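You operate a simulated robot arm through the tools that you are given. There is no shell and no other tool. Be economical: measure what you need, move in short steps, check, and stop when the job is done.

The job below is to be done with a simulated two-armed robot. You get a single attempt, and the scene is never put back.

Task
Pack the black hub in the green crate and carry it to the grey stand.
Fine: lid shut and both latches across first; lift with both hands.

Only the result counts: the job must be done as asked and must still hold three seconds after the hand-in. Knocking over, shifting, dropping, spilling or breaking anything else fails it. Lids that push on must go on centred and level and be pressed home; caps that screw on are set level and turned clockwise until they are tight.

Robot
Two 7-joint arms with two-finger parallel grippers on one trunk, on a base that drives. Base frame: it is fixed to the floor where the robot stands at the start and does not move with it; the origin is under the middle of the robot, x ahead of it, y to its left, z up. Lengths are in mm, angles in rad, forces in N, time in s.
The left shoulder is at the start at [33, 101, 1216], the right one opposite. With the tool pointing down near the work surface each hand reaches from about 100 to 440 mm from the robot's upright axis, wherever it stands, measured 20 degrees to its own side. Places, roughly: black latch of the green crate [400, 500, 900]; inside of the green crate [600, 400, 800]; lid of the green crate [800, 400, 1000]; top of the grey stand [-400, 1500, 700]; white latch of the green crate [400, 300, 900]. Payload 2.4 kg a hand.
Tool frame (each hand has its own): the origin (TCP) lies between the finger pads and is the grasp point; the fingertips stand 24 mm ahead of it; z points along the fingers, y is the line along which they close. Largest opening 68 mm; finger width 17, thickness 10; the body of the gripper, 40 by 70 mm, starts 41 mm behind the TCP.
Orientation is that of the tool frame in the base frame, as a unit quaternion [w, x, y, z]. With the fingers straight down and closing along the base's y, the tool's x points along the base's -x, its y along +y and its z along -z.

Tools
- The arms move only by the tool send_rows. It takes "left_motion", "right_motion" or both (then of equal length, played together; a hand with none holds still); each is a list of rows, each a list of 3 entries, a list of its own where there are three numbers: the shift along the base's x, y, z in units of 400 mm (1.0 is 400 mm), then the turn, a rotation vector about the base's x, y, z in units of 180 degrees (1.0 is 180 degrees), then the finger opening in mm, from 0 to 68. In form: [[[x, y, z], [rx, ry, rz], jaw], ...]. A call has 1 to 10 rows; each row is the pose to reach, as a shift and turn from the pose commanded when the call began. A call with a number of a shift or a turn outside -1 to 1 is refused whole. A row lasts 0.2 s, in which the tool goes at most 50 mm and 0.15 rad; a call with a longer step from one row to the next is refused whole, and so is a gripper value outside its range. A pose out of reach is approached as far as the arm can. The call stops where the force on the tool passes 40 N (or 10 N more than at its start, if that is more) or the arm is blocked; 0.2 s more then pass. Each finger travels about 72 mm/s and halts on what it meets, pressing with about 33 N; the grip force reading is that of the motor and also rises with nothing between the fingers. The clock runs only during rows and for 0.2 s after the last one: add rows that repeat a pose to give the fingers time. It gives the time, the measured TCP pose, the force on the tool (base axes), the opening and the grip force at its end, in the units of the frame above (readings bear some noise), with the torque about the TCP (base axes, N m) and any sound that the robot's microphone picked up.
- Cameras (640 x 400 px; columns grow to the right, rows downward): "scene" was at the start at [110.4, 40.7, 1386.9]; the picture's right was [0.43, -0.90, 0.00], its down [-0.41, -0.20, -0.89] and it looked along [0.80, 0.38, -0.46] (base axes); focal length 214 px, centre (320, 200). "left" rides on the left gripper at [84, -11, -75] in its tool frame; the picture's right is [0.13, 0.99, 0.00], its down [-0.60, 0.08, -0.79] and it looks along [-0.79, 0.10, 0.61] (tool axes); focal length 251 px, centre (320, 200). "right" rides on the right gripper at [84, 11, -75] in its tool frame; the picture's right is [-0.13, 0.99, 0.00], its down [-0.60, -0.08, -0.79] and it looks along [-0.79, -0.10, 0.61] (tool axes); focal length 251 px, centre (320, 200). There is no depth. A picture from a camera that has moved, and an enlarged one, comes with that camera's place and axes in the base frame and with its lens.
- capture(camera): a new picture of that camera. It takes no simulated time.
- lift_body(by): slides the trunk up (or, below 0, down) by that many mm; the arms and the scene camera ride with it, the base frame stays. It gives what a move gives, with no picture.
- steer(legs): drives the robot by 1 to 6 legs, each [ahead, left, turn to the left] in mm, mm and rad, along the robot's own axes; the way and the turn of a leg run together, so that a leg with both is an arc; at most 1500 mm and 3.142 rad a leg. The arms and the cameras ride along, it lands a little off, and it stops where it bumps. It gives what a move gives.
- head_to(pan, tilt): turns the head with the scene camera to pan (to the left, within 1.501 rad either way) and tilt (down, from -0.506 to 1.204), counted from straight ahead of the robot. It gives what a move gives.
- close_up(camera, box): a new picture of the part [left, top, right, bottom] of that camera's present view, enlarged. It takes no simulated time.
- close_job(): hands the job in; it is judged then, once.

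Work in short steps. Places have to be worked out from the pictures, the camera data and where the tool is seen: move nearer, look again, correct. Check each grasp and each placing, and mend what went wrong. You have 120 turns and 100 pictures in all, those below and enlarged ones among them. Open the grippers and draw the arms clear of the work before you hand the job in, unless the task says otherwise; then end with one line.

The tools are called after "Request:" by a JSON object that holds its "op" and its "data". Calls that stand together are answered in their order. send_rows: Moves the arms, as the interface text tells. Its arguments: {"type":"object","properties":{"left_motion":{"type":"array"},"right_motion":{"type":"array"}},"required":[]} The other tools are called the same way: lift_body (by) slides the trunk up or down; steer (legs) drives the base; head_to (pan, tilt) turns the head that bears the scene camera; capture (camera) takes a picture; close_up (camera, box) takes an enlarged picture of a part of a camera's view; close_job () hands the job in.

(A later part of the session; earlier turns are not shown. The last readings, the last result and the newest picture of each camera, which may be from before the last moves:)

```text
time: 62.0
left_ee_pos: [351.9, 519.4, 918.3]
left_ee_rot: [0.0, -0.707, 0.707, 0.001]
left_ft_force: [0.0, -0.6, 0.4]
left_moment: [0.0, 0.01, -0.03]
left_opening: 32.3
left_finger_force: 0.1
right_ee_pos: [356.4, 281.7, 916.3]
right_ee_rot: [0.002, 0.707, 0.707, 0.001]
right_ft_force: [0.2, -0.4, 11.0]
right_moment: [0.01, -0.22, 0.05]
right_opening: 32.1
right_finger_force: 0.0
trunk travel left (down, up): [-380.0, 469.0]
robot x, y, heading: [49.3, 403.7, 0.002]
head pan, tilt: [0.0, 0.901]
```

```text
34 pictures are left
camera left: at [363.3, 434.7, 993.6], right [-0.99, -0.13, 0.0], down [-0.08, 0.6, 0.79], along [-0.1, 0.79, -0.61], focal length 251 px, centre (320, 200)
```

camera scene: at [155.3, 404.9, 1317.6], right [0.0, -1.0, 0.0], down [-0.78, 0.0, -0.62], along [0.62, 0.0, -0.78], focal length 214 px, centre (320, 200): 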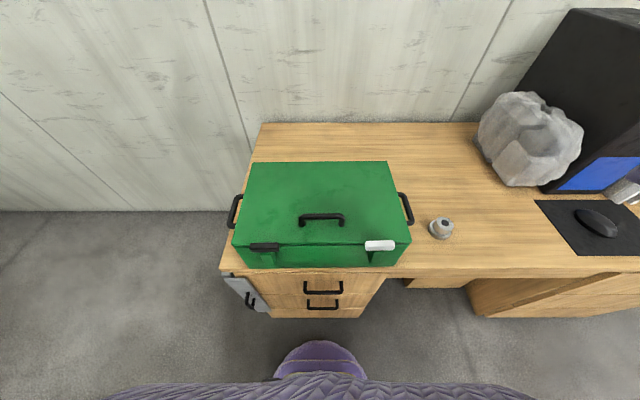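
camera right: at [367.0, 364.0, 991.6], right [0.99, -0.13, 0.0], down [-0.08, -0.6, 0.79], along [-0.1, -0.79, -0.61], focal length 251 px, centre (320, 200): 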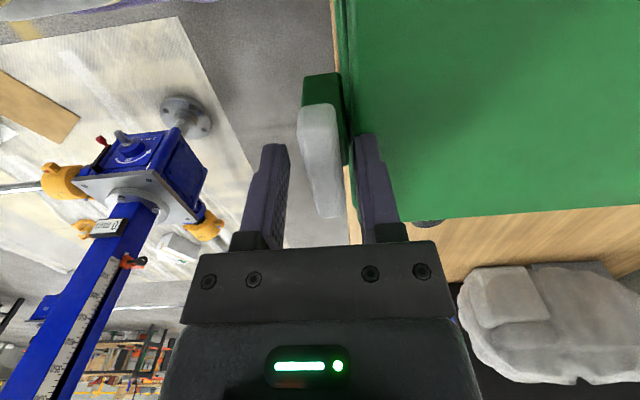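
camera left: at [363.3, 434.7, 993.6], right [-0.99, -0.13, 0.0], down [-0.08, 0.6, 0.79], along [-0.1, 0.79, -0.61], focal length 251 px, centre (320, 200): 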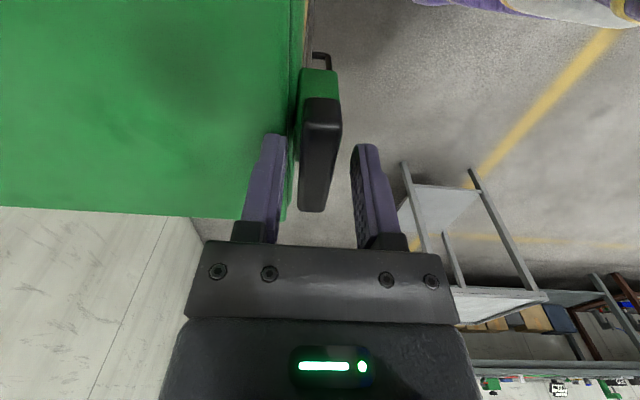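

The right tip touches the lid (top ≈ 892). Raise right 2 mm and close both jaws on the bars.

Request:
{"op": "send_rows", "data": {"left_motion": [[[0, 0, 0.0], [0, 0, 0], 32], [[0, 0, 0.0], [0, 0, 0], 10], [[0, 0, 0.0], [0, 0, 0], 10], [[0, 0, 0.0], [0, 0, 0], 10]], "right_motion": [[[0, 0, 0.006], [0, 0, 0], 32], [[0, 0, 0.006], [0, 0, 0], 10], [[0, 0, 0.006], [0, 0, 0], 10], [[0, 0, 0.006], [0, 0, 0], 10]]}}

```text
time: 63.0
left_ee_pos: [352.7, 517.9, 918.4]
left_ee_rot: [-0.001, -0.707, 0.707, 0.001]
left_ft_force: [-0.5, 1.5, 4.9]
left_moment: [0.05, 0.09, 0.46]
left_opening: 23.7
left_finger_force: 32.7
right_ee_pos: [356.5, 280.7, 918.1]
right_ee_rot: [-0.001, 0.707, 0.708, -0.001]
right_ft_force: [-0.2, 2.2, -1.5]
right_moment: [-0.04, 0.04, 0.49]
right_opening: 23.8
right_finger_force: 33.1
trunk travel left (down, up): [-380.0, 469.0]
robot x, y, heading: [44.8, 403.6, -0.001]
head pan, tilt: [0.0, 0.901]
```

Both bars are gripped (24 mm). Start turning: left −25°, right +25°.

Request:
{"op": "send_rows", "data": {"left_motion": [[[0, 0, 0], [0, 0, -0.047], 10], [[0, 0, 0], [0, 0, -0.094], 10], [[0, 0, 0], [0, 0, -0.141], 10]], "right_motion": [[[0, 0, 0], [0, 0, 0.047], 10], [[0, 0, 0], [0, 0, 0.094], 10], [[0, 0, 0], [0, 0, 0.141], 10]]}}

Request:
{"op": "capture", "data": {"camera": "scene"}}

Request:
{"op": "capture", "data": {"camera": "right"}}

```text
time: 63.8
left_ee_pos: [352.6, 518.3, 918.6]
left_ee_rot: [0.0, -0.533, 0.846, 0.0]
left_ft_force: [5.7, -3.1, -0.5]
left_moment: [-0.23, -0.06, 0.83]
left_opening: 31.4
left_finger_force: 33.1
right_ee_pos: [356.2, 281.4, 919.3]
right_ee_rot: [0.0, 0.534, 0.845, 0.0]
right_ft_force: [-5.0, 2.4, 2.6]
right_moment: [-0.36, 0.16, -0.75]
right_opening: 29.6
right_finger_force: 33.4
trunk travel left (down, up): [-380.0, 469.0]
robot x, y, heading: [46.6, 406.5, 0.003]
head pan, tilt: [0.0, 0.901]
```

```text
33 pictures are left
camera scene: at [157.9, 405.0, 1301.5], right [0.0, -1.0, 0.0], down [-0.78, 0.0, -0.62], along [0.62, 0.0, -0.78], focal length 214 px, centre (320, 200)
```

scene: 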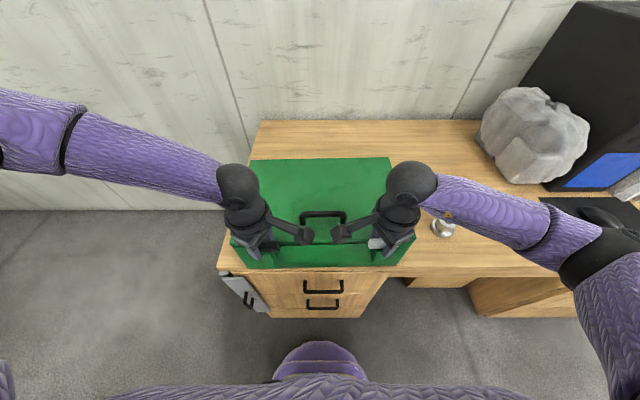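

```text
32 pictures are left
camera right: at [329.5, 360.4, 994.2], right [0.95, 0.31, 0.0], down [0.19, -0.58, 0.79], along [0.25, -0.75, -0.61], focal length 251 px, centre (320, 200)
```

right: 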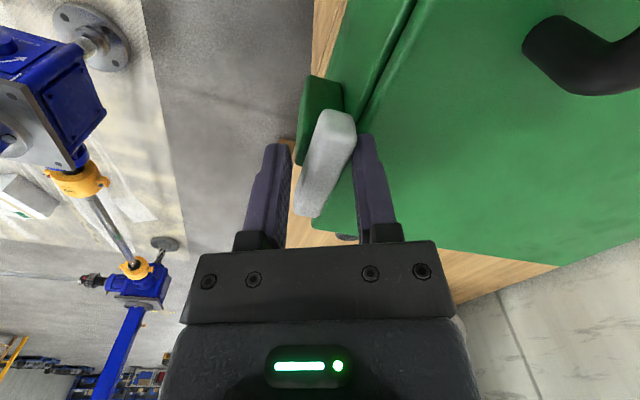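

The bars barely turned (jaws were wedged open), so the pivot may be eccentric. Zoom in on the white latch.

Request:
{"op": "close_up", "data": {"camera": "right", "box": [240, 60, 400, 240]}}

```text
2.22 times, centred on (320, 150) of right
camera zoom: at [329.5, 360.4, 994.2], right [0.95, 0.31, 0.0], down [0.19, -0.58, 0.79], along [0.25, -0.75, -0.61], focal length 559 px, centre (320, 311)
```

zoom: 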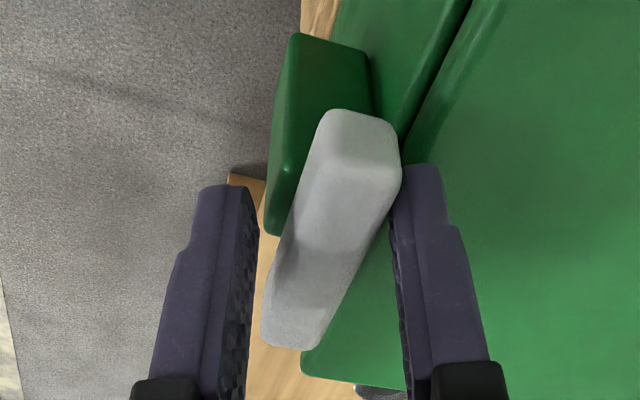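

The block sits under the inner half of each bar, so the pivot is ~15 mm inward of the bar's centre. Release, rise, un-yaw, and move the closed fingers in front of the outer ends for pushing along an arc.

Request:
{"op": "send_rows", "data": {"left_motion": [[[0, 0, 0], [0, 0, 0], 60], [[0, 0, 0.1], [0, 0, 0], 60], [[-0.02, 0.01, 0.1], [0, 0, -0.045], 40], [[-0.04, 0.03, 0.1], [0, 0, -0.09], 20], [[-0.06, 0.052, 0.1], [0, 0, -0.135], 0], [[-0.0765, 0.052, 0.1], [0, 0, -0.18], 0], [[-0.0765, 0.052, 0.1], [0, 0, -0.225], 0], [[-0.0765, 0.052, 0.1], [0, 0, -0.27], 0], [[-0.0765, 0.052, 0.1], [0, 0, -0.315], 0], [[-0.0765, 0.052, 0.1], [0, 0, -0.358], 0]], "right_motion": [[[0, 0, 0], [0, 0, 0], 60], [[0, 0, 0.1], [0, 0, 0], 60], [[-0.02, -0.01, 0.1], [0, 0, 0.045], 40], [[-0.04, -0.03, 0.1], [0, 0, 0.09], 20], [[-0.06, -0.058, 0.1], [0, 0, 0.135], 0], [[-0.078, -0.058, 0.1], [0, 0, 0.18], 0], [[-0.078, -0.058, 0.1], [0, 0, 0.225], 0], [[-0.078, -0.058, 0.1], [0, 0, 0.27], 0], [[-0.078, -0.058, 0.1], [0, 0, 0.315], 0], [[-0.078, -0.058, 0.1], [0, 0, 0.358], 0]]}}

Request:
{"op": "capture", "data": {"camera": "right"}}

Request:
{"op": "capture", "data": {"camera": "left"}}

```text
time: 66.0
left_ee_pos: [322.5, 539.8, 959.5]
left_ee_rot: [0.001, -0.001, 1.0, 0.0]
left_ft_force: [-0.1, -0.4, 0.6]
left_moment: [0.0, -0.07, 0.0]
left_opening: 0.0
left_finger_force: 23.2
right_ee_pos: [325.7, 258.2, 956.8]
right_ee_rot: [0.0, 0.001, 1.0, 0.0]
right_ft_force: [-0.2, -0.2, 0.2]
right_moment: [0.0, 0.04, 0.01]
right_opening: 0.4
right_finger_force: 23.5
trunk travel left (down, up): [-380.0, 469.0]
robot x, y, heading: [51.4, 402.2, 0.004]
head pan, tilt: [0.0, 0.901]
```

```text
30 pictures are left
camera right: at [240.2, 268.1, 1032.8], right [0.13, 0.99, 0.0], down [0.6, -0.08, 0.79], along [0.79, -0.1, -0.61], focal length 251 px, centre (320, 200)
```

right: 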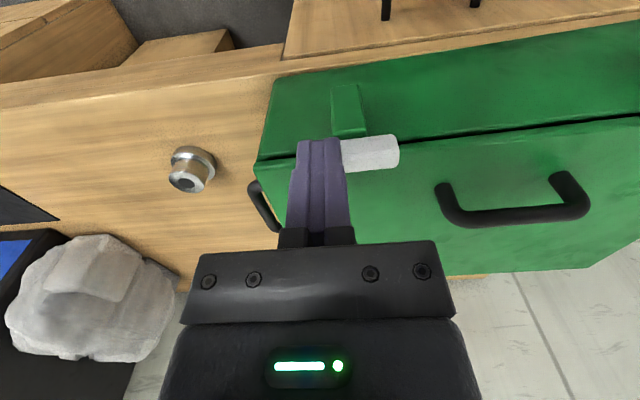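

```text
29 pictures are left
camera left: at [237.7, 528.4, 1034.0], right [-0.13, 0.99, 0.0], down [0.6, 0.08, 0.79], along [0.79, 0.1, -0.61], focal length 251 px, centre (320, 200)
```

left: 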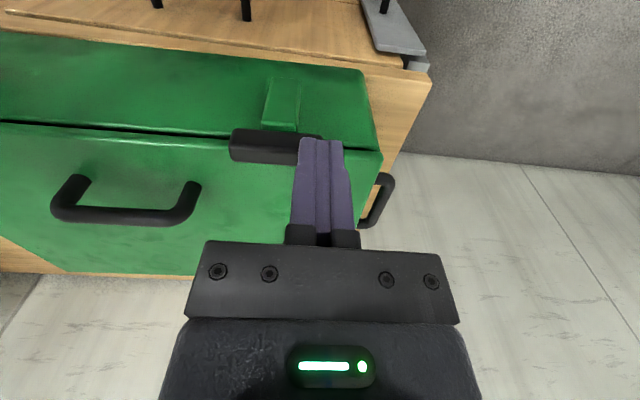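

The bars look unrotated, and the pivots appear centred after all. Test by pushing the outer ends forward with the closed fingertips at z≈919.

Request:
{"op": "send_rows", "data": {"left_motion": [[[0, 0, -0.05], [0, 0, 0], 0], [[0, 0, -0.1], [0, 0, 0], 0], [[0.02, 0, -0.1], [0, 0, 0], 0], [[0.035, 0, -0.1], [0, 0, 0], 0], [[0.05, 0, -0.1], [0, 0, 0], 0], [[0.06, 0, -0.1], [0, 0, 0], 0]], "right_motion": [[[0, 0, -0.05], [0, 0, 0], 0], [[0, 0, -0.095], [0, 0, 0], 0], [[0.02, 0, -0.095], [0, 0, 0], 0], [[0.035, 0, -0.095], [0, 0, 0], 0], [[0.05, 0, -0.095], [0, 0, 0], 0], [[0.06, 0, -0.095], [0, 0, 0], 0]]}}

Request:
{"op": "capture", "data": {"camera": "left"}}

Request:
{"op": "capture", "data": {"camera": "right"}}

```text
time: 67.4
left_ee_pos: [346.3, 536.7, 919.6]
left_ee_rot: [0.0, -0.003, 1.0, 0.0]
left_ft_force: [-6.6, 1.6, 2.0]
left_moment: [0.01, 0.02, 0.01]
left_opening: 0.1
left_finger_force: 23.7
right_ee_pos: [349.7, 256.5, 920.4]
right_ee_rot: [0.001, 0.0, 1.0, 0.0]
right_ft_force: [-0.4, 0.3, -0.8]
right_moment: [-0.04, 0.0, 0.01]
right_opening: 0.1
right_finger_force: 23.7
trunk travel left (down, up): [-380.0, 469.0]
robot x, y, heading: [51.3, 402.7, -0.003]
head pan, tilt: [0.0, 0.901]
```

```text
28 pictures are left
camera left: at [260.8, 526.6, 994.7], right [-0.13, 0.99, 0.0], down [0.6, 0.08, 0.79], along [0.79, 0.11, -0.61], focal length 251 px, centre (320, 200)
```

left: 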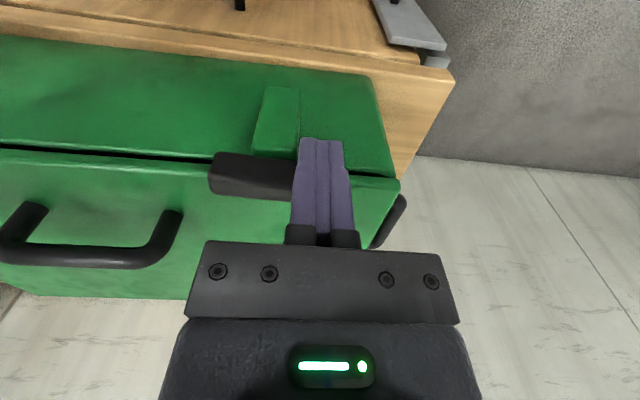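

```text
27 pictures are left
camera right: at [264.2, 267.4, 995.2], right [0.13, 0.99, 0.0], down [0.6, -0.08, 0.79], along [0.79, -0.1, -0.61], focal length 251 px, centre (320, 200)
```

right: 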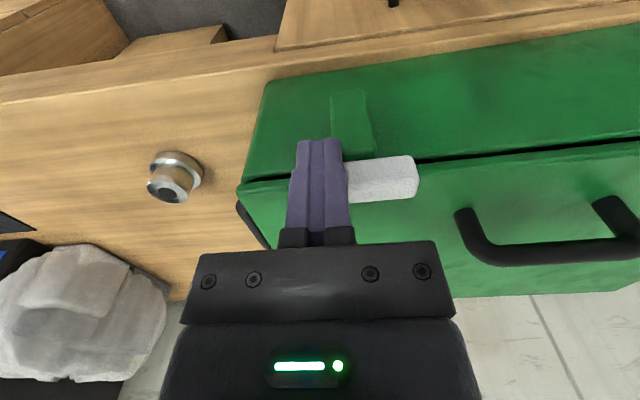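

The push merely nudged the crate (≈6 N), so the bars didn't turn. The lid may not be fully home; I'll retreat, rise, and press down on the lid front with both hands.

Request:
{"op": "send_rows", "data": {"left_motion": [[[-0.03, 0, 0], [0, 0, 0], 0], [[-0.03, 0, 0.08], [0, 0, 0], 0], [[0.03, -0.08, 0.08], [0, 0, 0], 0], [[0.13, -0.14, 0.08], [0, 0, 0], 0], [[0.17, -0.165, 0.03], [0, 0, 0], 0], [[0.17, -0.165, 0.0], [0, 0, 0], 0], [[0.17, -0.165, -0.015], [0, 0, 0], 0], [[0.17, -0.165, -0.03], [0, 0, 0], 0]], "right_motion": [[[-0.03, 0, 0], [0, 0, 0], 0], [[-0.03, 0, 0.08], [0, 0, 0], 0], [[0.03, 0.08, 0.08], [0, 0, 0], 0], [[0.13, 0.14, 0.08], [0, 0, 0], 0], [[0.17, 0.165, 0.03], [0, 0, 0], 0], [[0.17, 0.165, 0.0], [0, 0, 0], 0], [[0.17, 0.165, -0.015], [0, 0, 0], 0], [[0.17, 0.165, -0.03], [0, 0, 0], 0]]}}

Request:
{"op": "close_up", "data": {"camera": "scene", "box": [220, 150, 420, 275]}}

```text
time: 69.2
left_ee_pos: [387.8, 514.3, 946.8]
left_ee_rot: [0.001, -0.002, 1.0, 0.0]
left_ft_force: [0.2, 0.5, 0.6]
left_moment: [0.03, 0.03, 0.03]
left_opening: 0.0
left_finger_force: 23.4
left hand out of reach, approached as far as the arm can: row 4, 5, 6, 7, 8
right_ee_pos: [419.7, 325.8, 916.3]
right_ee_rot: [0.006, 0.0, 1.0, 0.003]
right_ft_force: [-8.4, -4.4, 25.9]
right_moment: [-0.13, 0.41, 0.08]
right_opening: 0.0
right_finger_force: 23.9
trunk travel left (down, up): [-380.0, 469.0]
robot x, y, heading: [53.3, 404.4, -0.002]
head pan, tilt: [0.0, 0.901]
stopped in row 8 (right hand): the force on the tool passed its limit at 50 N (the readings are from after the stop); the commanded pose is now the measured one
```

```text
3.20 times, centred on (320, 212) of scene
camera zoom: at [155.0, 404.6, 1302.0], right [0.0, -1.0, 0.0], down [-0.78, 0.0, -0.62], along [0.62, 0.0, -0.78], focal length 686 px, centre (320, 160)
```

zoom: 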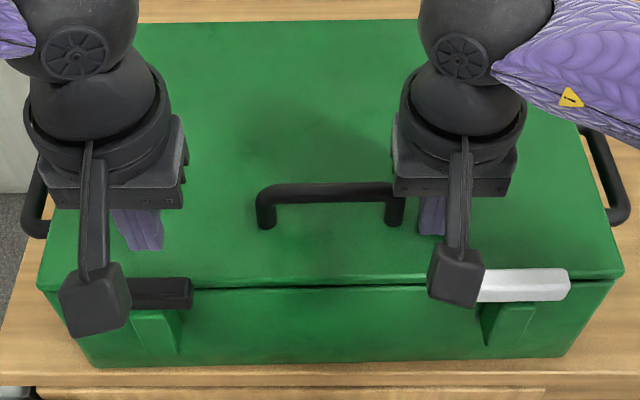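

The lid is firmly home (z≈892 under 50 N). So the opposite turning direction must be tried: bring the right hand over the white bar with +85° yaw.

Request:
{"op": "send_rows", "data": {"right_motion": [[[0, 0, 0.1], [0, 0, 0.03], 0], [[-0.03, -0.03, 0.17], [0, 0, 0.075], 0], [[-0.06, -0.06, 0.2], [0, 0, 0.122], 20], [[-0.1, -0.1, 0.2], [0, 0, 0.169], 30], [[-0.14, -0.1175, 0.2], [0, 0, 0.216], 40], [[-0.14, -0.1175, 0.2], [0, 0, 0.263], 50], [[-0.14, -0.1175, 0.2], [0, 0, 0.31], 50], [[-0.14, -0.1175, 0.2], [0, 0, 0.357], 50], [[-0.14, -0.1175, 0.2], [0, 0, 0.404], 50], [[-0.14, -0.1175, 0.2], [0, 0, 0.451], 50]], "left_motion": [[[0, 0, 0.1], [0, 0, 0], 0], [[0, 0.03, 0.17], [0, 0, 0], 0], [[0, 0.06, 0.2], [0, 0, 0], 0], [[0, 0.06, 0.2], [0, 0, 0], 0], [[0, 0.06, 0.2], [0, 0, 0], 0], [[0, 0.06, 0.2], [0, 0, 0], 0], [[0, 0.06, 0.2], [0, 0, 0], 0], [[0, 0.06, 0.2], [0, 0, 0], 0], [[0, 0.06, 0.2], [0, 0, 0], 0], [[0, 0.06, 0.2], [0, 0, 0], 0]]}}

Request:
{"op": "capture", "data": {"camera": "right"}}

```text
time: 71.4
left_ee_pos: [389.9, 537.2, 1025.9]
left_ee_rot: [0.0, -0.001, 1.0, 0.0]
left_ft_force: [0.5, 0.0, 0.4]
left_moment: [0.01, 0.04, 0.0]
left_opening: 0.2
left_finger_force: 24.0
right_ee_pos: [306.2, 313.0, 988.8]
right_ee_rot: [0.002, -0.631, 0.776, 0.005]
right_ft_force: [-0.5, 0.3, -0.8]
right_moment: [0.0, -0.03, 0.0]
right_opening: 50.0
right_finger_force: 0.0
right hand out of reach, approached as far as the arm can: row 9, 10
trunk travel left (down, up): [-380.0, 469.0]
robot x, y, heading: [50.3, 404.5, -0.004]
head pan, tilt: [0.0, 0.901]
```

```text
25 pictures are left
camera right: at [278.5, 231.2, 1063.3], right [-0.94, 0.33, 0.01], down [0.2, 0.57, 0.8], along [0.26, 0.76, -0.6], focal length 251 px, centre (320, 200)
```

right: 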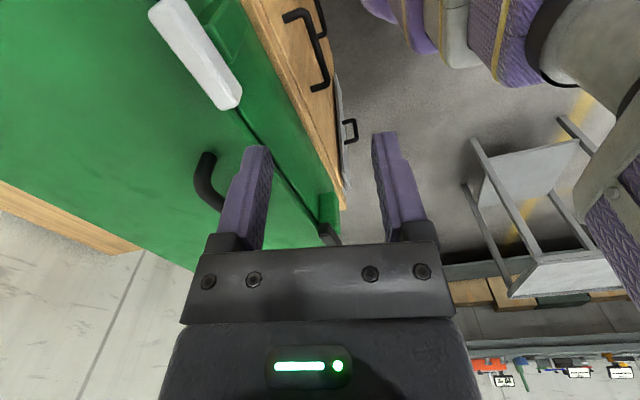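

+90° yaw is out of reach. Before choosing, inspect the white latch closely from this angle.

Request:
{"op": "close_up", "data": {"camera": "right", "box": [130, 0, 290, 130]}}

```text
3.08 times, centred on (210, 65) of right
camera zoom: at [278.5, 231.2, 1063.3], right [-0.94, 0.33, 0.01], down [0.2, 0.57, 0.8], along [0.26, 0.76, -0.6], focal length 774 px, centre (658, 615)
```

zoom: 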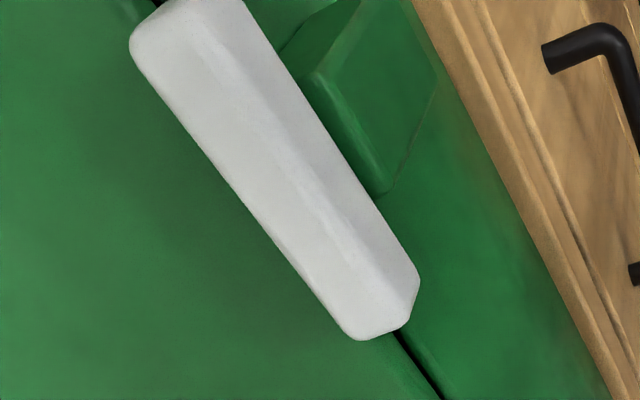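

The bracket centre is ~7 mm inward of the bar centre, now near [366,277]. I'll use the two open fingers as a wrench (one each side of the bar, diagonal), first testing the clockwise direction with the right hand at yaw +45°.

Request:
{"op": "send_rows", "data": {"right_motion": [[[0.04, -0.02, -0.01], [0, 0, -0.037], 58], [[0.08, -0.04, -0.02], [0, 0, -0.074], 58], [[0.11, -0.06, -0.04], [0, 0, -0.111], 58], [[0.15, -0.0825, -0.06], [0, 0, -0.148], 58], [[0.15, -0.0825, -0.07], [0, 0, -0.183], 58], [[0.15, -0.0825, -0.07], [0, 0, -0.183], 58]]}}

Request:
{"op": "capture", "data": {"camera": "right"}}

```text
time: 72.8
left_ee_pos: [391.5, 537.5, 1026.2]
left_ee_rot: [0.0, -0.002, 1.0, 0.0]
left_ft_force: [-0.2, -0.7, -0.7]
left_moment: [-0.01, 0.0, 0.0]
left_opening: 0.0
left_finger_force: 23.6
right_ee_pos: [367.7, 280.0, 963.1]
right_ee_rot: [0.003, -0.407, 0.914, 0.003]
right_ft_force: [-1.0, 0.0, 0.2]
right_moment: [0.04, 0.0, 0.0]
right_opening: 58.1
right_finger_force: 0.0
trunk travel left (down, up): [-380.0, 469.0]
robot x, y, heading: [48.7, 404.8, -0.0]
head pan, tilt: [0.0, 0.901]
```

```text
23 pictures are left
camera right: at [302.3, 224.0, 1036.1], right [-0.65, 0.76, 0.0], down [0.46, 0.39, 0.8], along [0.6, 0.52, -0.6], focal length 251 px, centre (320, 200)
```

right: 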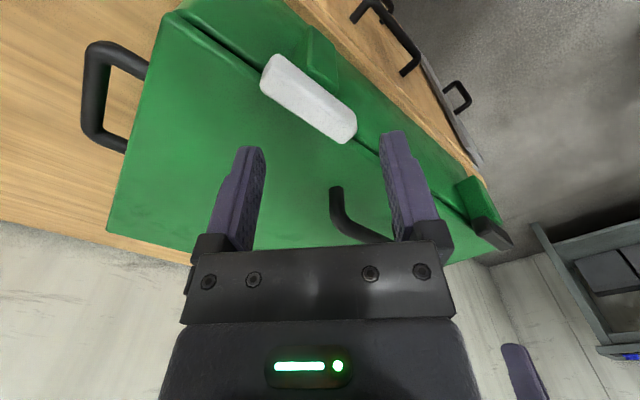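

Bar centre ≈ [366,273]. Shift 4 mm and lower to z≈919, then turn −20°.

Request:
{"op": "send_rows", "data": {"right_motion": [[[0, -0.01, -0.05], [0, 0, 0], 58], [[0, -0.01, -0.11], [0, 0, 0], 58], [[0, -0.01, -0.11], [0, 0, -0.04], 58], [[0, -0.01, -0.11], [0, 0, -0.08], 58], [[0, -0.01, -0.11], [0, 0, -0.12], 58]]}}

Request:
{"op": "capture", "data": {"camera": "right"}}

```text
time: 74.0
left_ee_pos: [390.7, 537.2, 1025.5]
left_ee_rot: [-0.001, -0.002, 1.0, 0.0]
left_ft_force: [0.3, 0.6, -0.2]
left_moment: [0.04, 0.01, 0.03]
left_opening: 0.0
left_finger_force: 23.2
right_ee_pos: [366.6, 277.8, 917.9]
right_ee_rot: [0.004, -0.229, 0.973, 0.003]
right_ft_force: [6.1, 1.0, 2.3]
right_moment: [-0.03, -0.03, 0.18]
right_opening: 59.1
right_finger_force: 0.9
trunk travel left (down, up): [-380.0, 469.0]
robot x, y, heading: [49.2, 403.5, -0.003]
head pan, tilt: [0.0, 0.901]
```

```text
22 pictures are left
camera right: at [286.3, 248.1, 992.7], right [-0.32, 0.95, 0.0], down [0.57, 0.19, 0.8], along [0.75, 0.26, -0.6], focal length 251 px, centre (320, 200)
```

right: 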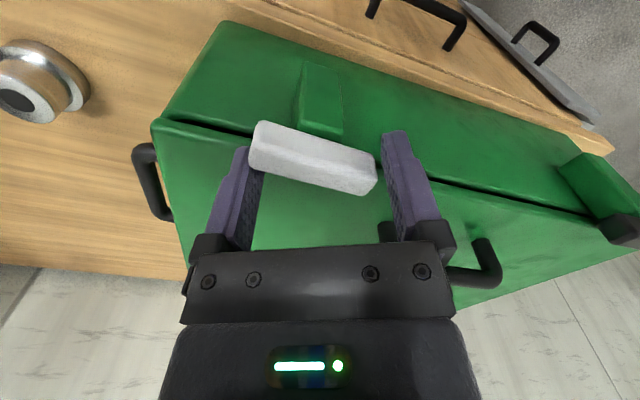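

Torque is small; the bar seems to start turning. Continue −30°.

Request:
{"op": "send_rows", "data": {"right_motion": [[[0, 0, 0], [0, 0, -0.045], 58], [[0, 0, 0], [0, 0, -0.09], 58], [[0, 0, 0], [0, 0, -0.135], 58], [[0, 0, 0], [0, 0, -0.18], 58]]}}

Request:
{"op": "capture", "data": {"camera": "right"}}

```text
time: 75.0
left_ee_pos: [390.9, 537.3, 1026.2]
left_ee_rot: [-0.001, -0.002, 1.0, 0.0]
left_ft_force: [-0.5, 0.1, 1.1]
left_moment: [0.0, 0.03, 0.02]
left_opening: 0.0
left_finger_force: 23.3
right_ee_pos: [366.8, 276.8, 919.1]
right_ee_rot: [0.005, 0.053, 0.999, 0.001]
right_ft_force: [5.5, -1.1, 1.1]
right_moment: [-0.03, 0.04, 0.17]
right_opening: 58.6
right_finger_force: 0.4
trunk travel left (down, up): [-380.0, 469.0]
robot x, y, heading: [51.6, 406.3, -0.0]
head pan, tilt: [0.0, 0.901]
```

```text
21 pictures are left
camera right: at [282.9, 295.1, 993.1], right [0.23, 0.97, 0.0], down [0.59, -0.14, 0.8], along [0.78, -0.18, -0.6], focal length 251 px, centre (320, 200)
```

right: 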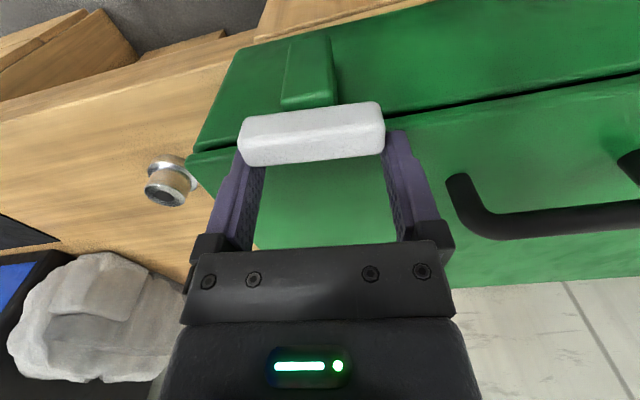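

The finger slipped past the short end and dragged the crate ~14 mm; but the bar turned slightly clockwise. Next: pinch at yaw +65° centred on the pivot ≈[351,280], letting the closing jaws align the bar, then turn.

Request:
{"op": "send_rows", "data": {"right_motion": [[[0, 0, 0.1], [0, 0, 0], 58], [[-0.01, 0, 0.1], [0, 0, 0.044], 62], [[-0.02, 0.002, 0.1], [0, 0, 0.088], 64], [[-0.03, 0.004, 0.1], [0, 0, 0.132], 64], [[-0.04, 0.0075, 0.1], [0, 0, 0.176], 64], [[-0.04, 0.0075, 0.1], [0, 0, 0.22], 64], [[-0.04, 0.0075, 0.1], [0, 0, 0.264], 64], [[-0.04, 0.0075, 0.1], [0, 0, 0.308], 64], [[-0.04, 0.0075, 0.1], [0, 0, 0.352], 64], [[-0.04, 0.0075, 0.1], [0, 0, 0.394], 64]]}}

Request:
{"op": "capture", "data": {"camera": "right"}}

```text
time: 77.2
left_ee_pos: [391.4, 536.7, 1026.2]
left_ee_rot: [-0.001, -0.002, 1.0, 0.0]
left_ft_force: [0.3, -0.6, -0.1]
left_moment: [-0.03, 0.02, 0.0]
left_opening: 0.0
left_finger_force: 24.2
right_ee_pos: [351.0, 283.9, 959.9]
right_ee_rot: [0.004, -0.533, 0.846, 0.003]
right_ft_force: [0.5, 0.6, 0.3]
right_moment: [0.0, 0.01, -0.01]
right_opening: 64.0
right_finger_force: 0.0
right hand out of reach, approached as far as the arm can: row 10
trunk travel left (down, up): [-380.0, 469.0]
robot x, y, heading: [47.0, 399.5, -0.006]
head pan, tilt: [0.0, 0.901]
```

```text
20 pictures are left
camera right: at [304.9, 210.9, 1033.4], right [-0.84, 0.54, 0.0], down [0.33, 0.5, 0.8], along [0.43, 0.67, -0.6], focal length 251 px, centre (320, 200)
```

right: 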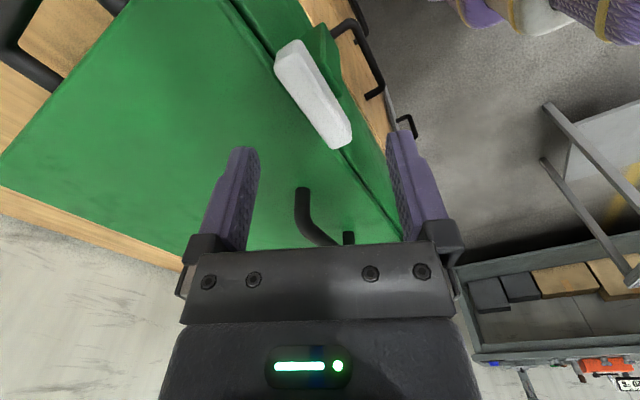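

Bar centre ≈[350,274]; hand is well over the pivot. Lower and close.

Request:
{"op": "send_rows", "data": {"right_motion": [[[0, -0.005, -0.05], [0, 0, 0], 64], [[0, -0.005, -0.104], [0, 0, 0], 64], [[0, -0.005, -0.104], [0, 0, 0], 40], [[0, -0.005, -0.104], [0, 0, 0], 15], [[0, -0.005, -0.104], [0, 0, 0], 15], [[0, -0.005, -0.104], [0, 0, 0], 15]]}}

Request:
{"op": "capture", "data": {"camera": "right"}}

```text
time: 78.6
left_ee_pos: [391.2, 537.3, 1025.8]
left_ee_rot: [0.0, -0.001, 1.0, 0.0]
left_ft_force: [-0.5, -0.4, 0.0]
left_moment: [-0.01, 0.02, -0.01]
left_opening: 0.0
left_finger_force: 23.5
right_ee_pos: [351.1, 282.5, 918.9]
right_ee_rot: [0.003, -0.538, 0.843, 0.003]
right_ft_force: [-3.3, 1.4, -0.1]
right_moment: [0.39, 0.12, 0.48]
right_opening: 29.4
right_finger_force: 33.0
trunk travel left (down, up): [-380.0, 469.0]
robot x, y, heading: [48.9, 400.1, 0.001]
head pan, tilt: [0.0, 0.901]
```

```text
19 pictures are left
camera right: at [305.1, 209.4, 992.6], right [-0.84, 0.53, 0.01], down [0.33, 0.51, 0.8], along [0.42, 0.68, -0.6], focal length 251 px, centre (320, 200)
```

right: 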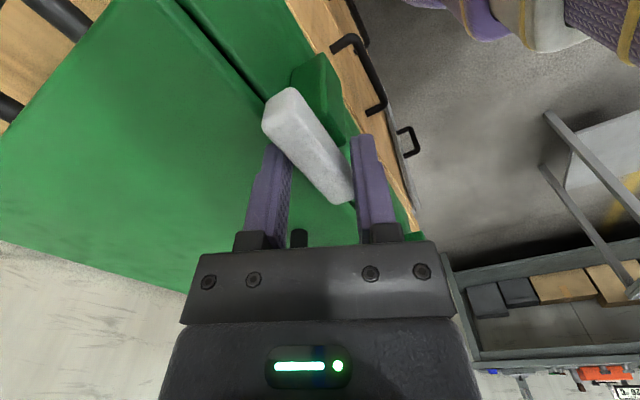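

Still no turning in either direction, so I need to understand the mechanism. Close-up of the latch from here and from the scene camera.

Request:
{"op": "close_up", "data": {"camera": "right", "box": [230, 60, 390, 220]}}

Request:
{"op": "close_up", "data": {"camera": "scene", "box": [225, 225, 305, 275]}}

```text
2.50 times, centred on (310, 140) of right
camera zoom: at [305.1, 209.4, 992.6], right [-0.84, 0.53, 0.01], down [0.33, 0.51, 0.8], along [0.42, 0.68, -0.6], focal length 629 px, centre (345, 350)
```

zoom: 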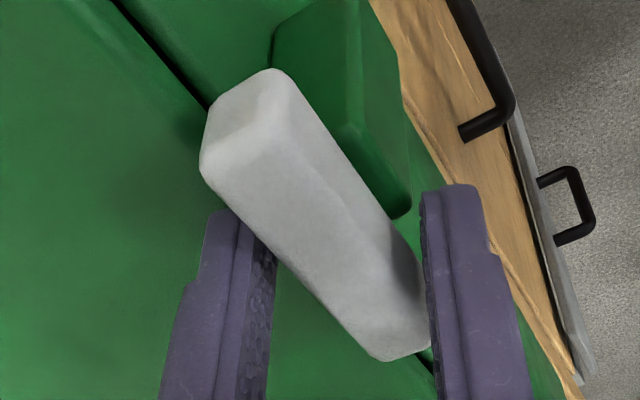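

```text
8.00 times, centred on (265, 250) of scene
camera zoom: at [157.8, 404.8, 1301.4], right [0.0, -1.0, 0.0], down [-0.78, 0.0, -0.62], along [0.62, 0.0, -0.78], focal length 1716 px, centre (760, -200)
```

zoom: 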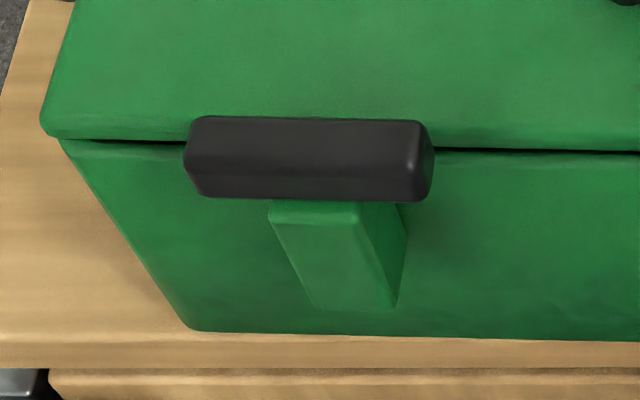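

The bracket is centred under the bar, so the pivot is at the bar centre (≈[351,275]). I'll use a properly centred two-finger wrench with more torque: open to 60, shift −7 mm in y, and turn from 65° down to ~20°.

Request:
{"op": "send_rows", "data": {"right_motion": [[[0, 0, 0], [0, 0, 0], 60], [[0, -0.018, 0], [0, 0, 0], 60], [[0, -0.018, 0], [0, 0, -0.045], 60], [[0, -0.018, 0], [0, 0, -0.09], 60], [[0, -0.018, 0], [0, 0, -0.13], 60], [[0, -0.018, 0], [0, 0, -0.17], 60], [[0, -0.018, 0], [0, 0, -0.21], 60], [[0, -0.018, 0], [0, 0, -0.25], 60]]}}

Request:
{"op": "capture", "data": {"camera": "right"}}

```text
time: 80.4
left_ee_pos: [389.8, 537.3, 1027.0]
left_ee_rot: [0.0, -0.002, 1.0, 0.001]
left_ft_force: [-0.1, -1.2, -0.4]
left_moment: [0.02, 0.01, 0.01]
left_opening: 0.0
left_finger_force: 23.7
right_ee_pos: [348.8, 274.6, 917.2]
right_ee_rot: [0.004, -0.172, 0.985, 0.003]
right_ft_force: [-6.4, -0.5, 1.0]
right_moment: [0.01, 0.13, 0.21]
right_opening: 61.0
right_finger_force: 0.3
trunk travel left (down, up): [-380.0, 469.0]
robot x, y, heading: [48.7, 404.7, -0.004]
head pan, tilt: [0.0, 0.901]
```

```text
16 pictures are left
camera right: at [265.7, 255.2, 992.2], right [-0.22, 0.98, 0.0], down [0.59, 0.13, 0.8], along [0.78, 0.18, -0.6], focal length 251 px, centre (320, 200)
```

right: 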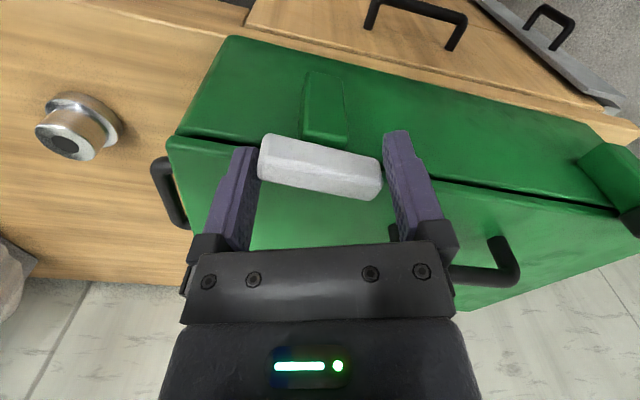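

The fingers slipped around the bar's ends (bar ~56 mm). Retry the wrench with a 46 mm opening so both fingers bear on the bar properly.

Request:
{"op": "send_rows", "data": {"right_motion": [[[0, 0, 0], [0, 0, 0.045], 64], [[0, 0, 0], [0, 0, 0.09], 64], [[0, 0, 0], [0, 0, 0.135], 64], [[0, 0, 0], [0, 0, 0.18], 64], [[0, 0, 0], [0, 0, 0.225], 64], [[0, 0, 0], [0, 0, 0.235], 46], [[0, 0, 0], [0, 0, 0.235], 46], [[0, 0, 0], [0, 0, 0.19], 46], [[0, 0, 0], [0, 0, 0.15], 46], [[0, 0, 0], [0, 0, 0.11], 46]]}}

Request:
{"op": "capture", "data": {"camera": "right"}}

```text
time: 82.6
left_ee_pos: [391.4, 537.7, 1026.2]
left_ee_rot: [-0.001, -0.001, 1.0, 0.0]
left_ft_force: [0.5, 1.0, 0.5]
left_moment: [0.03, 0.01, 0.02]
left_opening: 0.1
left_finger_force: 23.3
right_ee_pos: [351.9, 274.4, 917.0]
right_ee_rot: [0.003, -0.339, 0.941, 0.003]
right_ft_force: [0.9, 0.2, -0.4]
right_moment: [0.0, 0.0, 0.05]
right_opening: 46.7
right_finger_force: 0.1
trunk travel left (down, up): [-380.0, 469.0]
robot x, y, heading: [46.5, 402.7, -0.001]
head pan, tilt: [0.0, 0.901]
```

```text
15 pictures are left
camera right: at [278.8, 228.4, 991.5], right [-0.53, 0.85, 0.0], down [0.51, 0.32, 0.8], along [0.67, 0.43, -0.6], focal length 251 px, centre (320, 200)
```

right: 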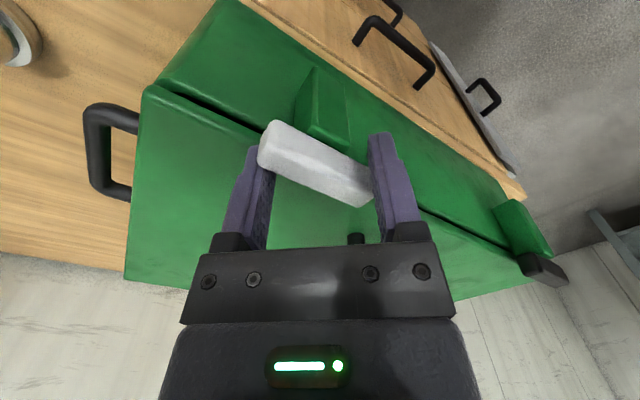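

Contact is just beginning. Continue turning −27°.

Request:
{"op": "send_rows", "data": {"right_motion": [[[0, 0, 0], [0, 0, -0.04], 46], [[0, 0, 0], [0, 0, -0.08], 46], [[0, 0, 0], [0, 0, -0.115], 46], [[0, 0, 0], [0, 0, -0.15], 46]]}}

Request:
{"op": "capture", "data": {"camera": "right"}}

```text
time: 83.6
left_ee_pos: [390.5, 538.5, 1027.1]
left_ee_rot: [0.001, -0.001, 1.0, -0.001]
left_ft_force: [-1.3, 0.2, 0.2]
left_moment: [0.01, -0.03, 0.02]
left_opening: 0.0
left_finger_force: 23.1
right_ee_pos: [351.3, 275.7, 918.0]
right_ee_rot: [0.005, -0.111, 0.994, 0.003]
right_ft_force: [3.7, 0.6, 4.8]
right_moment: [-0.01, 0.14, 1.05]
right_opening: 48.7
right_finger_force: 18.9
trunk travel left (down, up): [-380.0, 469.0]
robot x, y, heading: [46.9, 408.2, 0.0]
head pan, tilt: [0.0, 0.901]
```

```text
14 pictures are left
camera right: at [266.1, 265.8, 991.2], right [-0.09, 1.0, 0.0], down [0.6, 0.05, 0.8], along [0.8, 0.08, -0.6], focal length 251 px, centre (320, 200)
```

right: 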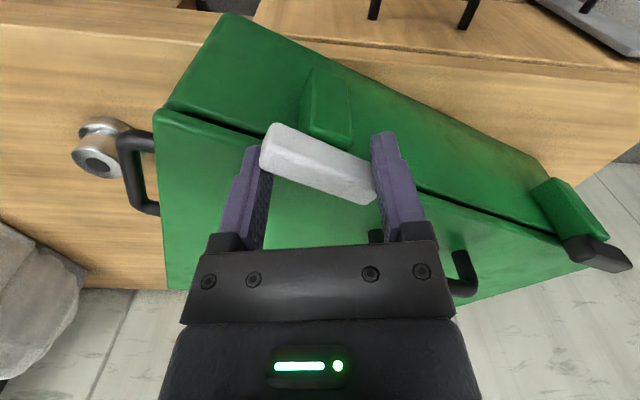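

The whole crate yawed instead of the latch — stop that at once (the handle is near the silver hub). All latch rotation is blocked, probably because the lid isn't pressed fully home. Free the hand, and move it closed above the lid's front centre.

Request:
{"op": "send_rows", "data": {"right_motion": [[[0, 0, 0], [0, 0, 0.045], 64], [[0, 0, 0], [0, 0, 0.06], 66], [[0, 0, 0.06], [0, 0, 0.06], 66], [[0, 0, 0.14], [0, 0, 0.06], 66], [[0.06, 0.09, 0.14], [0, 0, 0.03], 40], [[0.12, 0.18, 0.14], [0, 0, -0.01], 10], [[0.17, 0.26, 0.14], [0, 0, -0.05], 0], [[0.17, 0.275, 0.14], [0, 0, -0.07], 0]]}}

Request:
{"op": "capture", "data": {"camera": "scene"}}

```text
time: 85.4
left_ee_pos: [390.4, 536.8, 1025.5]
left_ee_rot: [0.0, -0.002, 1.0, 0.0]
left_ft_force: [0.9, -0.7, 0.9]
left_moment: [-0.03, -0.03, 0.03]
left_opening: 0.0
left_finger_force: 23.3
right_ee_pos: [416.3, 386.3, 974.1]
right_ee_rot: [0.004, -0.002, 1.0, 0.002]
right_ft_force: [-0.6, 0.7, -0.9]
right_moment: [0.03, -0.02, 0.04]
right_opening: 0.2
right_finger_force: 23.6
trunk travel left (down, up): [-380.0, 469.0]
robot x, y, heading: [46.4, 404.6, -0.001]
head pan, tilt: [0.0, 0.901]
```

```text
13 pictures are left
camera scene: at [158.0, 405.0, 1301.5], right [0.0, -1.0, 0.0], down [-0.78, 0.0, -0.62], along [0.62, 0.0, -0.78], focal length 214 px, centre (320, 200)
```

scene: 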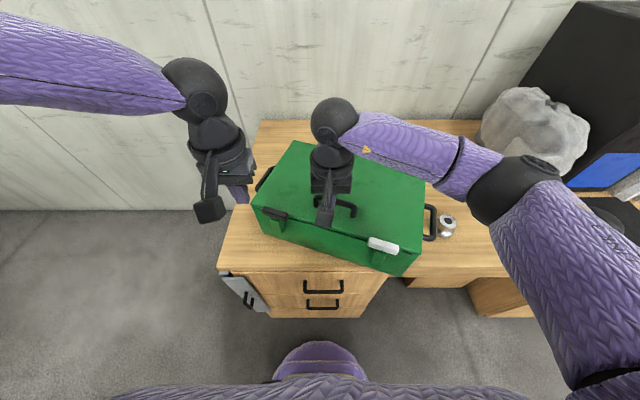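

The crate yawed ~20° but its handle still seems clear of the silver hub. Press the lid's front centre down now.

Request:
{"op": "send_rows", "data": {"right_motion": [[[0, 0, -0.08], [0, 0, 0], 0], [[0, 0, -0.13], [0, 0, 0], 0], [[0, 0, -0.145], [0, 0, 0], 0], [[0, 0, -0.16], [0, 0, 0], 0], [[0, 0, -0.175], [0, 0, 0], 0], [[0, 0, -0.19], [0, 0, 0], 0]]}}

Request:
{"op": "send_rows", "data": {"right_motion": [[[0, 0, -0.01], [0, 0, 0], 0], [[0, 0, -0.02], [0, 0, 0], 0], [[0, 0, -0.03], [0, 0, 0], 0]]}}

```text
time: 86.4
left_ee_pos: [388.4, 535.5, 1027.9]
left_ee_rot: [0.001, -0.002, 1.0, 0.0]
left_ft_force: [-0.6, 0.6, 0.2]
left_moment: [-0.03, 0.04, 0.01]
left_opening: 0.0
left_finger_force: 23.8
right_ee_pos: [419.3, 385.5, 917.2]
right_ee_rot: [0.01, -0.002, 1.0, 0.004]
right_ft_force: [-9.0, -5.7, 27.9]
right_moment: [-0.17, 0.41, 0.11]
right_opening: 0.0
right_finger_force: 23.5
trunk travel left (down, up): [-380.0, 469.0]
robot x, y, heading: [50.6, 406.9, -0.003]
head pan, tilt: [0.0, 0.901]
stopped in row 5 (right hand): the force on the tool passed its limit at 51 N (the readings are from after the stop); the commanded pose is now the measured one
```

```text
time: 86.7
left_ee_pos: [387.6, 535.9, 1027.5]
left_ee_rot: [0.001, -0.001, 1.0, 0.001]
left_ft_force: [-0.6, 0.6, 0.1]
left_moment: [0.0, 0.01, -0.02]
left_opening: 0.0
left_finger_force: 23.6
right_ee_pos: [418.0, 385.3, 916.9]
right_ee_rot: [0.01, -0.001, 1.0, 0.006]
right_ft_force: [-10.7, -5.0, 26.6]
right_moment: [-0.19, 0.45, 0.05]
right_opening: 0.0
right_finger_force: 24.1
trunk travel left (down, up): [-380.0, 469.0]
robot x, y, heading: [45.3, 405.0, -0.002]
head pan, tilt: [0.0, 0.901]
stopped in row 1 (right hand): the force on the tool passed its limit at 45 N (the readings are from after the stop); the commanded pose is now the measured one
```

The lid is definitely home (z≈893 at 50 N). I'll look closely at the black latch from the left camera to understand the mechanism.

Request:
{"op": "close_up", "data": {"camera": "left", "box": [214, 60, 334, 150]}}

```text
4.44 times, centred on (274, 105) of left
camera zoom: at [303.2, 524.8, 1102.3], right [-0.13, 0.99, 0.0], down [0.6, 0.08, 0.79], along [0.79, 0.1, -0.61], focal length 1118 px, centre (524, 622)
```

zoom: 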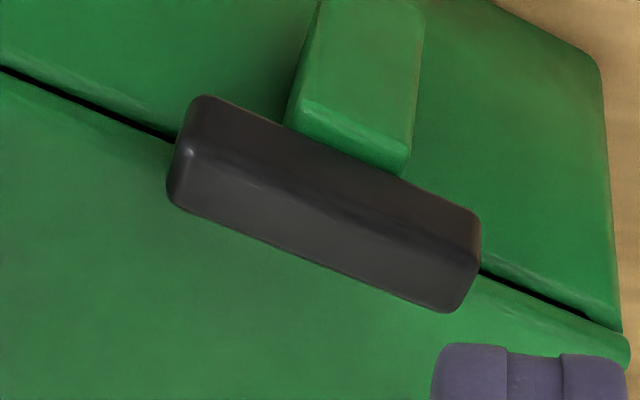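

I'll measure the white bar's top by touch to see whether it clears the lid.

Request:
{"op": "send_rows", "data": {"right_motion": [[[0, 0, 0.06], [0, 0, 0], 0], [[-0.06, -0.09, 0.08], [0, 0, 0], 0], [[-0.11, -0.18, 0.08], [0, 0, 0], 0], [[-0.165, -0.27, 0.08], [0, 0, 0], 0], [[-0.165, -0.275, 0.05], [0, 0, 0], 0], [[-0.165, -0.275, 0.035], [0, 0, 0], 0], [[-0.165, -0.275, 0.02], [0, 0, 0], 0], [[-0.165, -0.275, 0.005], [0, 0, 0], 0]]}}

Request:
{"op": "capture", "data": {"camera": "right"}}

```text
time: 87.9
left_ee_pos: [389.2, 536.6, 1027.8]
left_ee_rot: [0.001, -0.001, 1.0, 0.0]
left_ft_force: [0.0, -0.2, -0.3]
left_moment: [0.03, -0.02, 0.01]
left_opening: 0.0
left_finger_force: 24.0
right_ee_pos: [353.7, 274.3, 941.1]
right_ee_rot: [0.013, -0.001, 1.0, 0.006]
right_ft_force: [-9.0, -1.2, 19.9]
right_moment: [-0.11, 0.35, 0.05]
right_opening: 0.0
right_finger_force: 23.6
trunk travel left (down, up): [-380.0, 469.0]
robot x, y, heading: [44.4, 404.7, -0.006]
head pan, tilt: [0.0, 0.901]
stopped in row 5 (right hand): the force on the tool passed its limit at 57 N (the readings are from after the stop); the commanded pose is now the measured one
```

```text
11 pictures are left
camera right: at [266.7, 284.3, 1013.4], right [0.12, 0.99, 0.02], down [0.58, -0.09, 0.81], along [0.8, -0.09, -0.59], focal length 251 px, centre (320, 200)
```

right: 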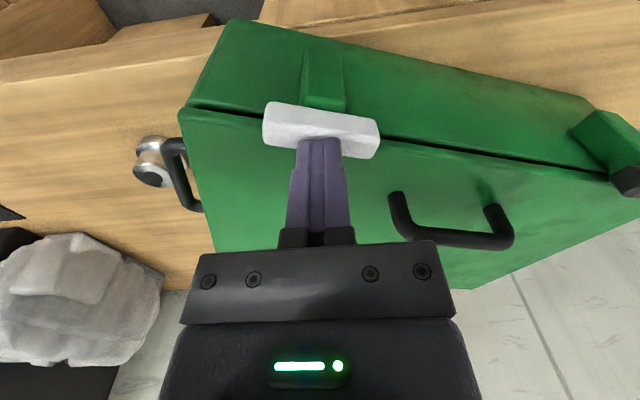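

Key finding: the bar's top is at z≈916, so my earlier grips were on the fixed bracket beneath it! The bar occupies roughly z 903–916. I'll push the white bar's outer end around its pivot (≈[343,277]) with tips at ~909.

Request:
{"op": "send_rows", "data": {"right_motion": [[[0, 0, 0.03], [0, 0, 0], 0], [[-0.1, -0.02, 0.03], [0, 0, 0], 0], [[-0.12, -0.021, -0.02], [0, 0, 0], 0], [[-0.094, -0.028, -0.02], [0, 0, 0], 0], [[-0.079, -0.048, -0.02], [0, 0, 0], 0], [[-0.057, -0.063, -0.02], [0, 0, 0], 0], [[-0.032, -0.069, -0.02], [0, 0, 0], 0], [[-0.0055, -0.066, -0.02], [0, 0, 0], 0], [[0.008, -0.061, -0.02], [0, 0, 0], 0], [[0.016, -0.056, -0.02], [0, 0, 0], 0]]}}

Request:
{"op": "capture", "data": {"camera": "right"}}

```text
time: 90.1
left_ee_pos: [391.1, 536.4, 1026.9]
left_ee_rot: [0.0, -0.001, 1.0, 0.0]
left_ft_force: [0.1, 0.3, -0.1]
left_moment: [-0.02, -0.01, -0.02]
left_opening: 0.0
left_finger_force: 23.6
right_ee_pos: [360.6, 253.5, 930.8]
right_ee_rot: [0.013, -0.002, 1.0, 0.006]
right_ft_force: [0.7, 0.6, 0.0]
right_moment: [-0.02, -0.02, 0.0]
right_opening: 0.1
right_finger_force: 23.4
trunk travel left (down, up): [-380.0, 469.0]
robot x, y, heading: [43.9, 404.4, -0.003]
head pan, tilt: [0.0, 0.901]
```

```text
10 pictures are left
camera right: at [274.5, 261.7, 1003.8], right [0.13, 0.99, 0.01], down [0.58, -0.09, 0.81], along [0.8, -0.09, -0.59], focal length 251 px, centre (320, 200)
```

right: 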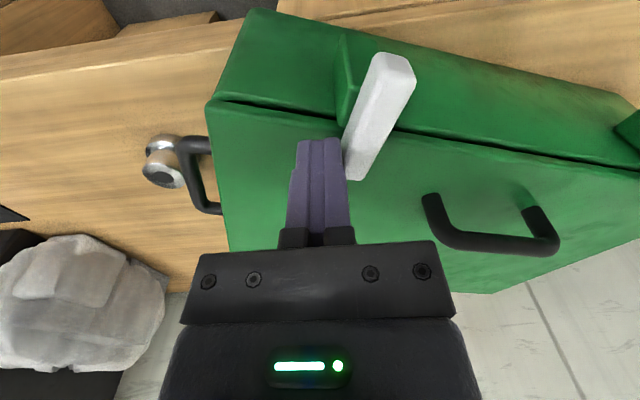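

The white latch is now across the lid. Raise the right hand and drive 70 mm ahead so the left hand can reach the black latch (pivot ≈[424,503]).

Request:
{"op": "send_rows", "data": {"right_motion": [[[0, -0.01, 0.04], [0, 0, 0], 0], [[0, -0.03, 0.14], [0, 0, 0], 0], [[-0.1, -0.06, 0.2], [0, 0, 0], 0], [[-0.17, -0.1, 0.25], [0, 0, 0], 0]]}}

Request:
{"op": "steer", "data": {"legs": [[70, 0, 0]]}}

```text
time: 91.1
left_ee_pos: [390.0, 535.9, 1027.3]
left_ee_rot: [0.0, -0.001, 1.0, 0.0]
left_ft_force: [0.0, 0.0, 0.1]
left_moment: [-0.01, -0.02, -0.01]
left_opening: 0.2
left_finger_force: 23.5
right_ee_pos: [291.6, 216.5, 1031.9]
right_ee_rot: [0.014, -0.002, 1.0, 0.005]
right_ft_force: [0.4, 0.0, 0.2]
right_moment: [-0.04, 0.0, -0.04]
right_opening: 0.1
right_finger_force: 23.2
trunk travel left (down, up): [-380.0, 469.0]
robot x, y, heading: [46.3, 405.3, 0.001]
head pan, tilt: [0.0, 0.901]
```

```text
time: 92.1
left_ee_pos: [462.9, 536.5, 1025.8]
left_ee_rot: [-0.001, -0.002, 1.0, 0.0]
left_ft_force: [0.6, -0.1, -0.6]
left_moment: [0.02, 0.02, 0.02]
left_opening: 0.1
left_finger_force: 23.5
right_ee_pos: [363.0, 216.2, 1030.5]
right_ee_rot: [0.012, -0.002, 1.0, 0.006]
right_ft_force: [-0.2, 0.8, 0.7]
right_moment: [0.02, -0.01, -0.03]
right_opening: 0.2
right_finger_force: 23.9
trunk travel left (down, up): [-380.0, 469.0]
robot x, y, heading: [121.8, 400.9, -0.002]
head pan, tilt: [0.0, 0.901]
```

Lower the left fingertips in front of the black bar's outer end.

Request:
{"op": "send_rows", "data": {"left_motion": [[[-0.1, 0, -0.03], [0, 0, 0], 0], [[-0.1525, -0.001, -0.1], [0, 0, 0], 0], [[-0.1525, -0.001, -0.19], [0, 0, 0], 0], [[-0.1525, -0.001, -0.232], [0, 0, 0], 0]]}}

Request:
{"op": "capture", "data": {"camera": "left"}}

```text
time: 93.1
left_ee_pos: [400.8, 536.4, 934.9]
left_ee_rot: [-0.001, -0.002, 1.0, 0.0]
left_ft_force: [-0.7, 0.0, -0.1]
left_moment: [0.01, 0.0, -0.01]
left_opening: 0.1
left_finger_force: 23.7
right_ee_pos: [362.7, 215.6, 1032.1]
right_ee_rot: [0.013, -0.001, 1.0, 0.005]
right_ft_force: [-0.1, 0.1, -0.4]
right_moment: [-0.02, -0.03, -0.01]
right_opening: 0.2
right_finger_force: 23.4
trunk travel left (down, up): [-380.0, 469.0]
robot x, y, heading: [119.1, 403.7, -0.002]
head pan, tilt: [0.0, 0.901]
```

```text
9 pictures are left
camera left: at [314.7, 525.1, 1010.0], right [-0.13, 0.99, 0.0], down [0.6, 0.08, 0.79], along [0.79, 0.11, -0.61], focal length 251 px, centre (320, 200)
```

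left: 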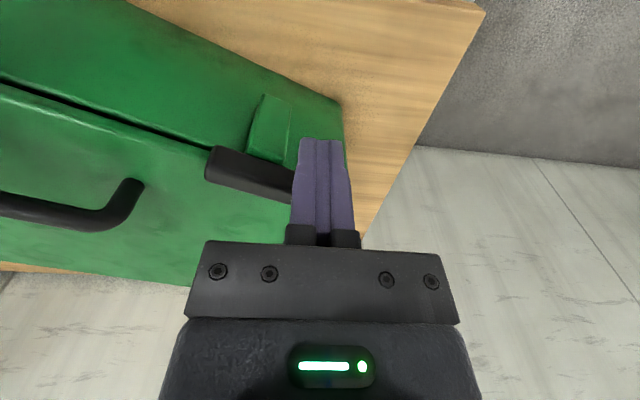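

Now push along the arc.

Request:
{"op": "send_rows", "data": {"left_motion": [[[0.026, -0.014, -0.003], [0, 0, 0], 0], [[0.0525, -0.0075, -0.003], [0, 0, 0], 0], [[0.079, -0.0105, -0.003], [0, 0, 0], 0], [[0.1025, -0.022, -0.003], [0, 0, 0], 0], [[0.117, -0.036, -0.003], [0, 0, 0], 0], [[0.125, -0.049, -0.003], [0, 0, 0], 0]]}}

Request:
{"op": "capture", "data": {"camera": "left"}}

```text
time: 94.5
left_ee_pos: [450.6, 517.7, 932.5]
left_ee_rot: [0.0, -0.002, 1.0, -0.001]
left_ft_force: [-3.5, 4.7, 0.8]
left_moment: [0.09, 0.05, 0.04]
left_opening: 0.0
left_finger_force: 23.2
right_ee_pos: [361.5, 217.5, 1031.1]
right_ee_rot: [0.013, -0.001, 1.0, 0.005]
right_ft_force: [0.2, -0.7, 0.6]
right_moment: [0.0, 0.01, 0.02]
right_opening: 0.0
right_finger_force: 23.5
trunk travel left (down, up): [-380.0, 469.0]
robot x, y, heading: [117.6, 403.4, -0.003]
head pan, tilt: [0.0, 0.901]
```

```text
8 pictures are left
camera left: at [365.7, 506.3, 1007.8], right [-0.13, 0.99, 0.0], down [0.6, 0.08, 0.79], along [0.79, 0.1, -0.61], focal length 251 px, centre (320, 200)
```

left: 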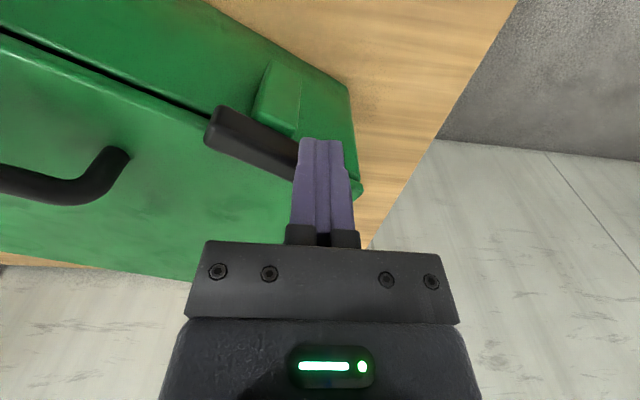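

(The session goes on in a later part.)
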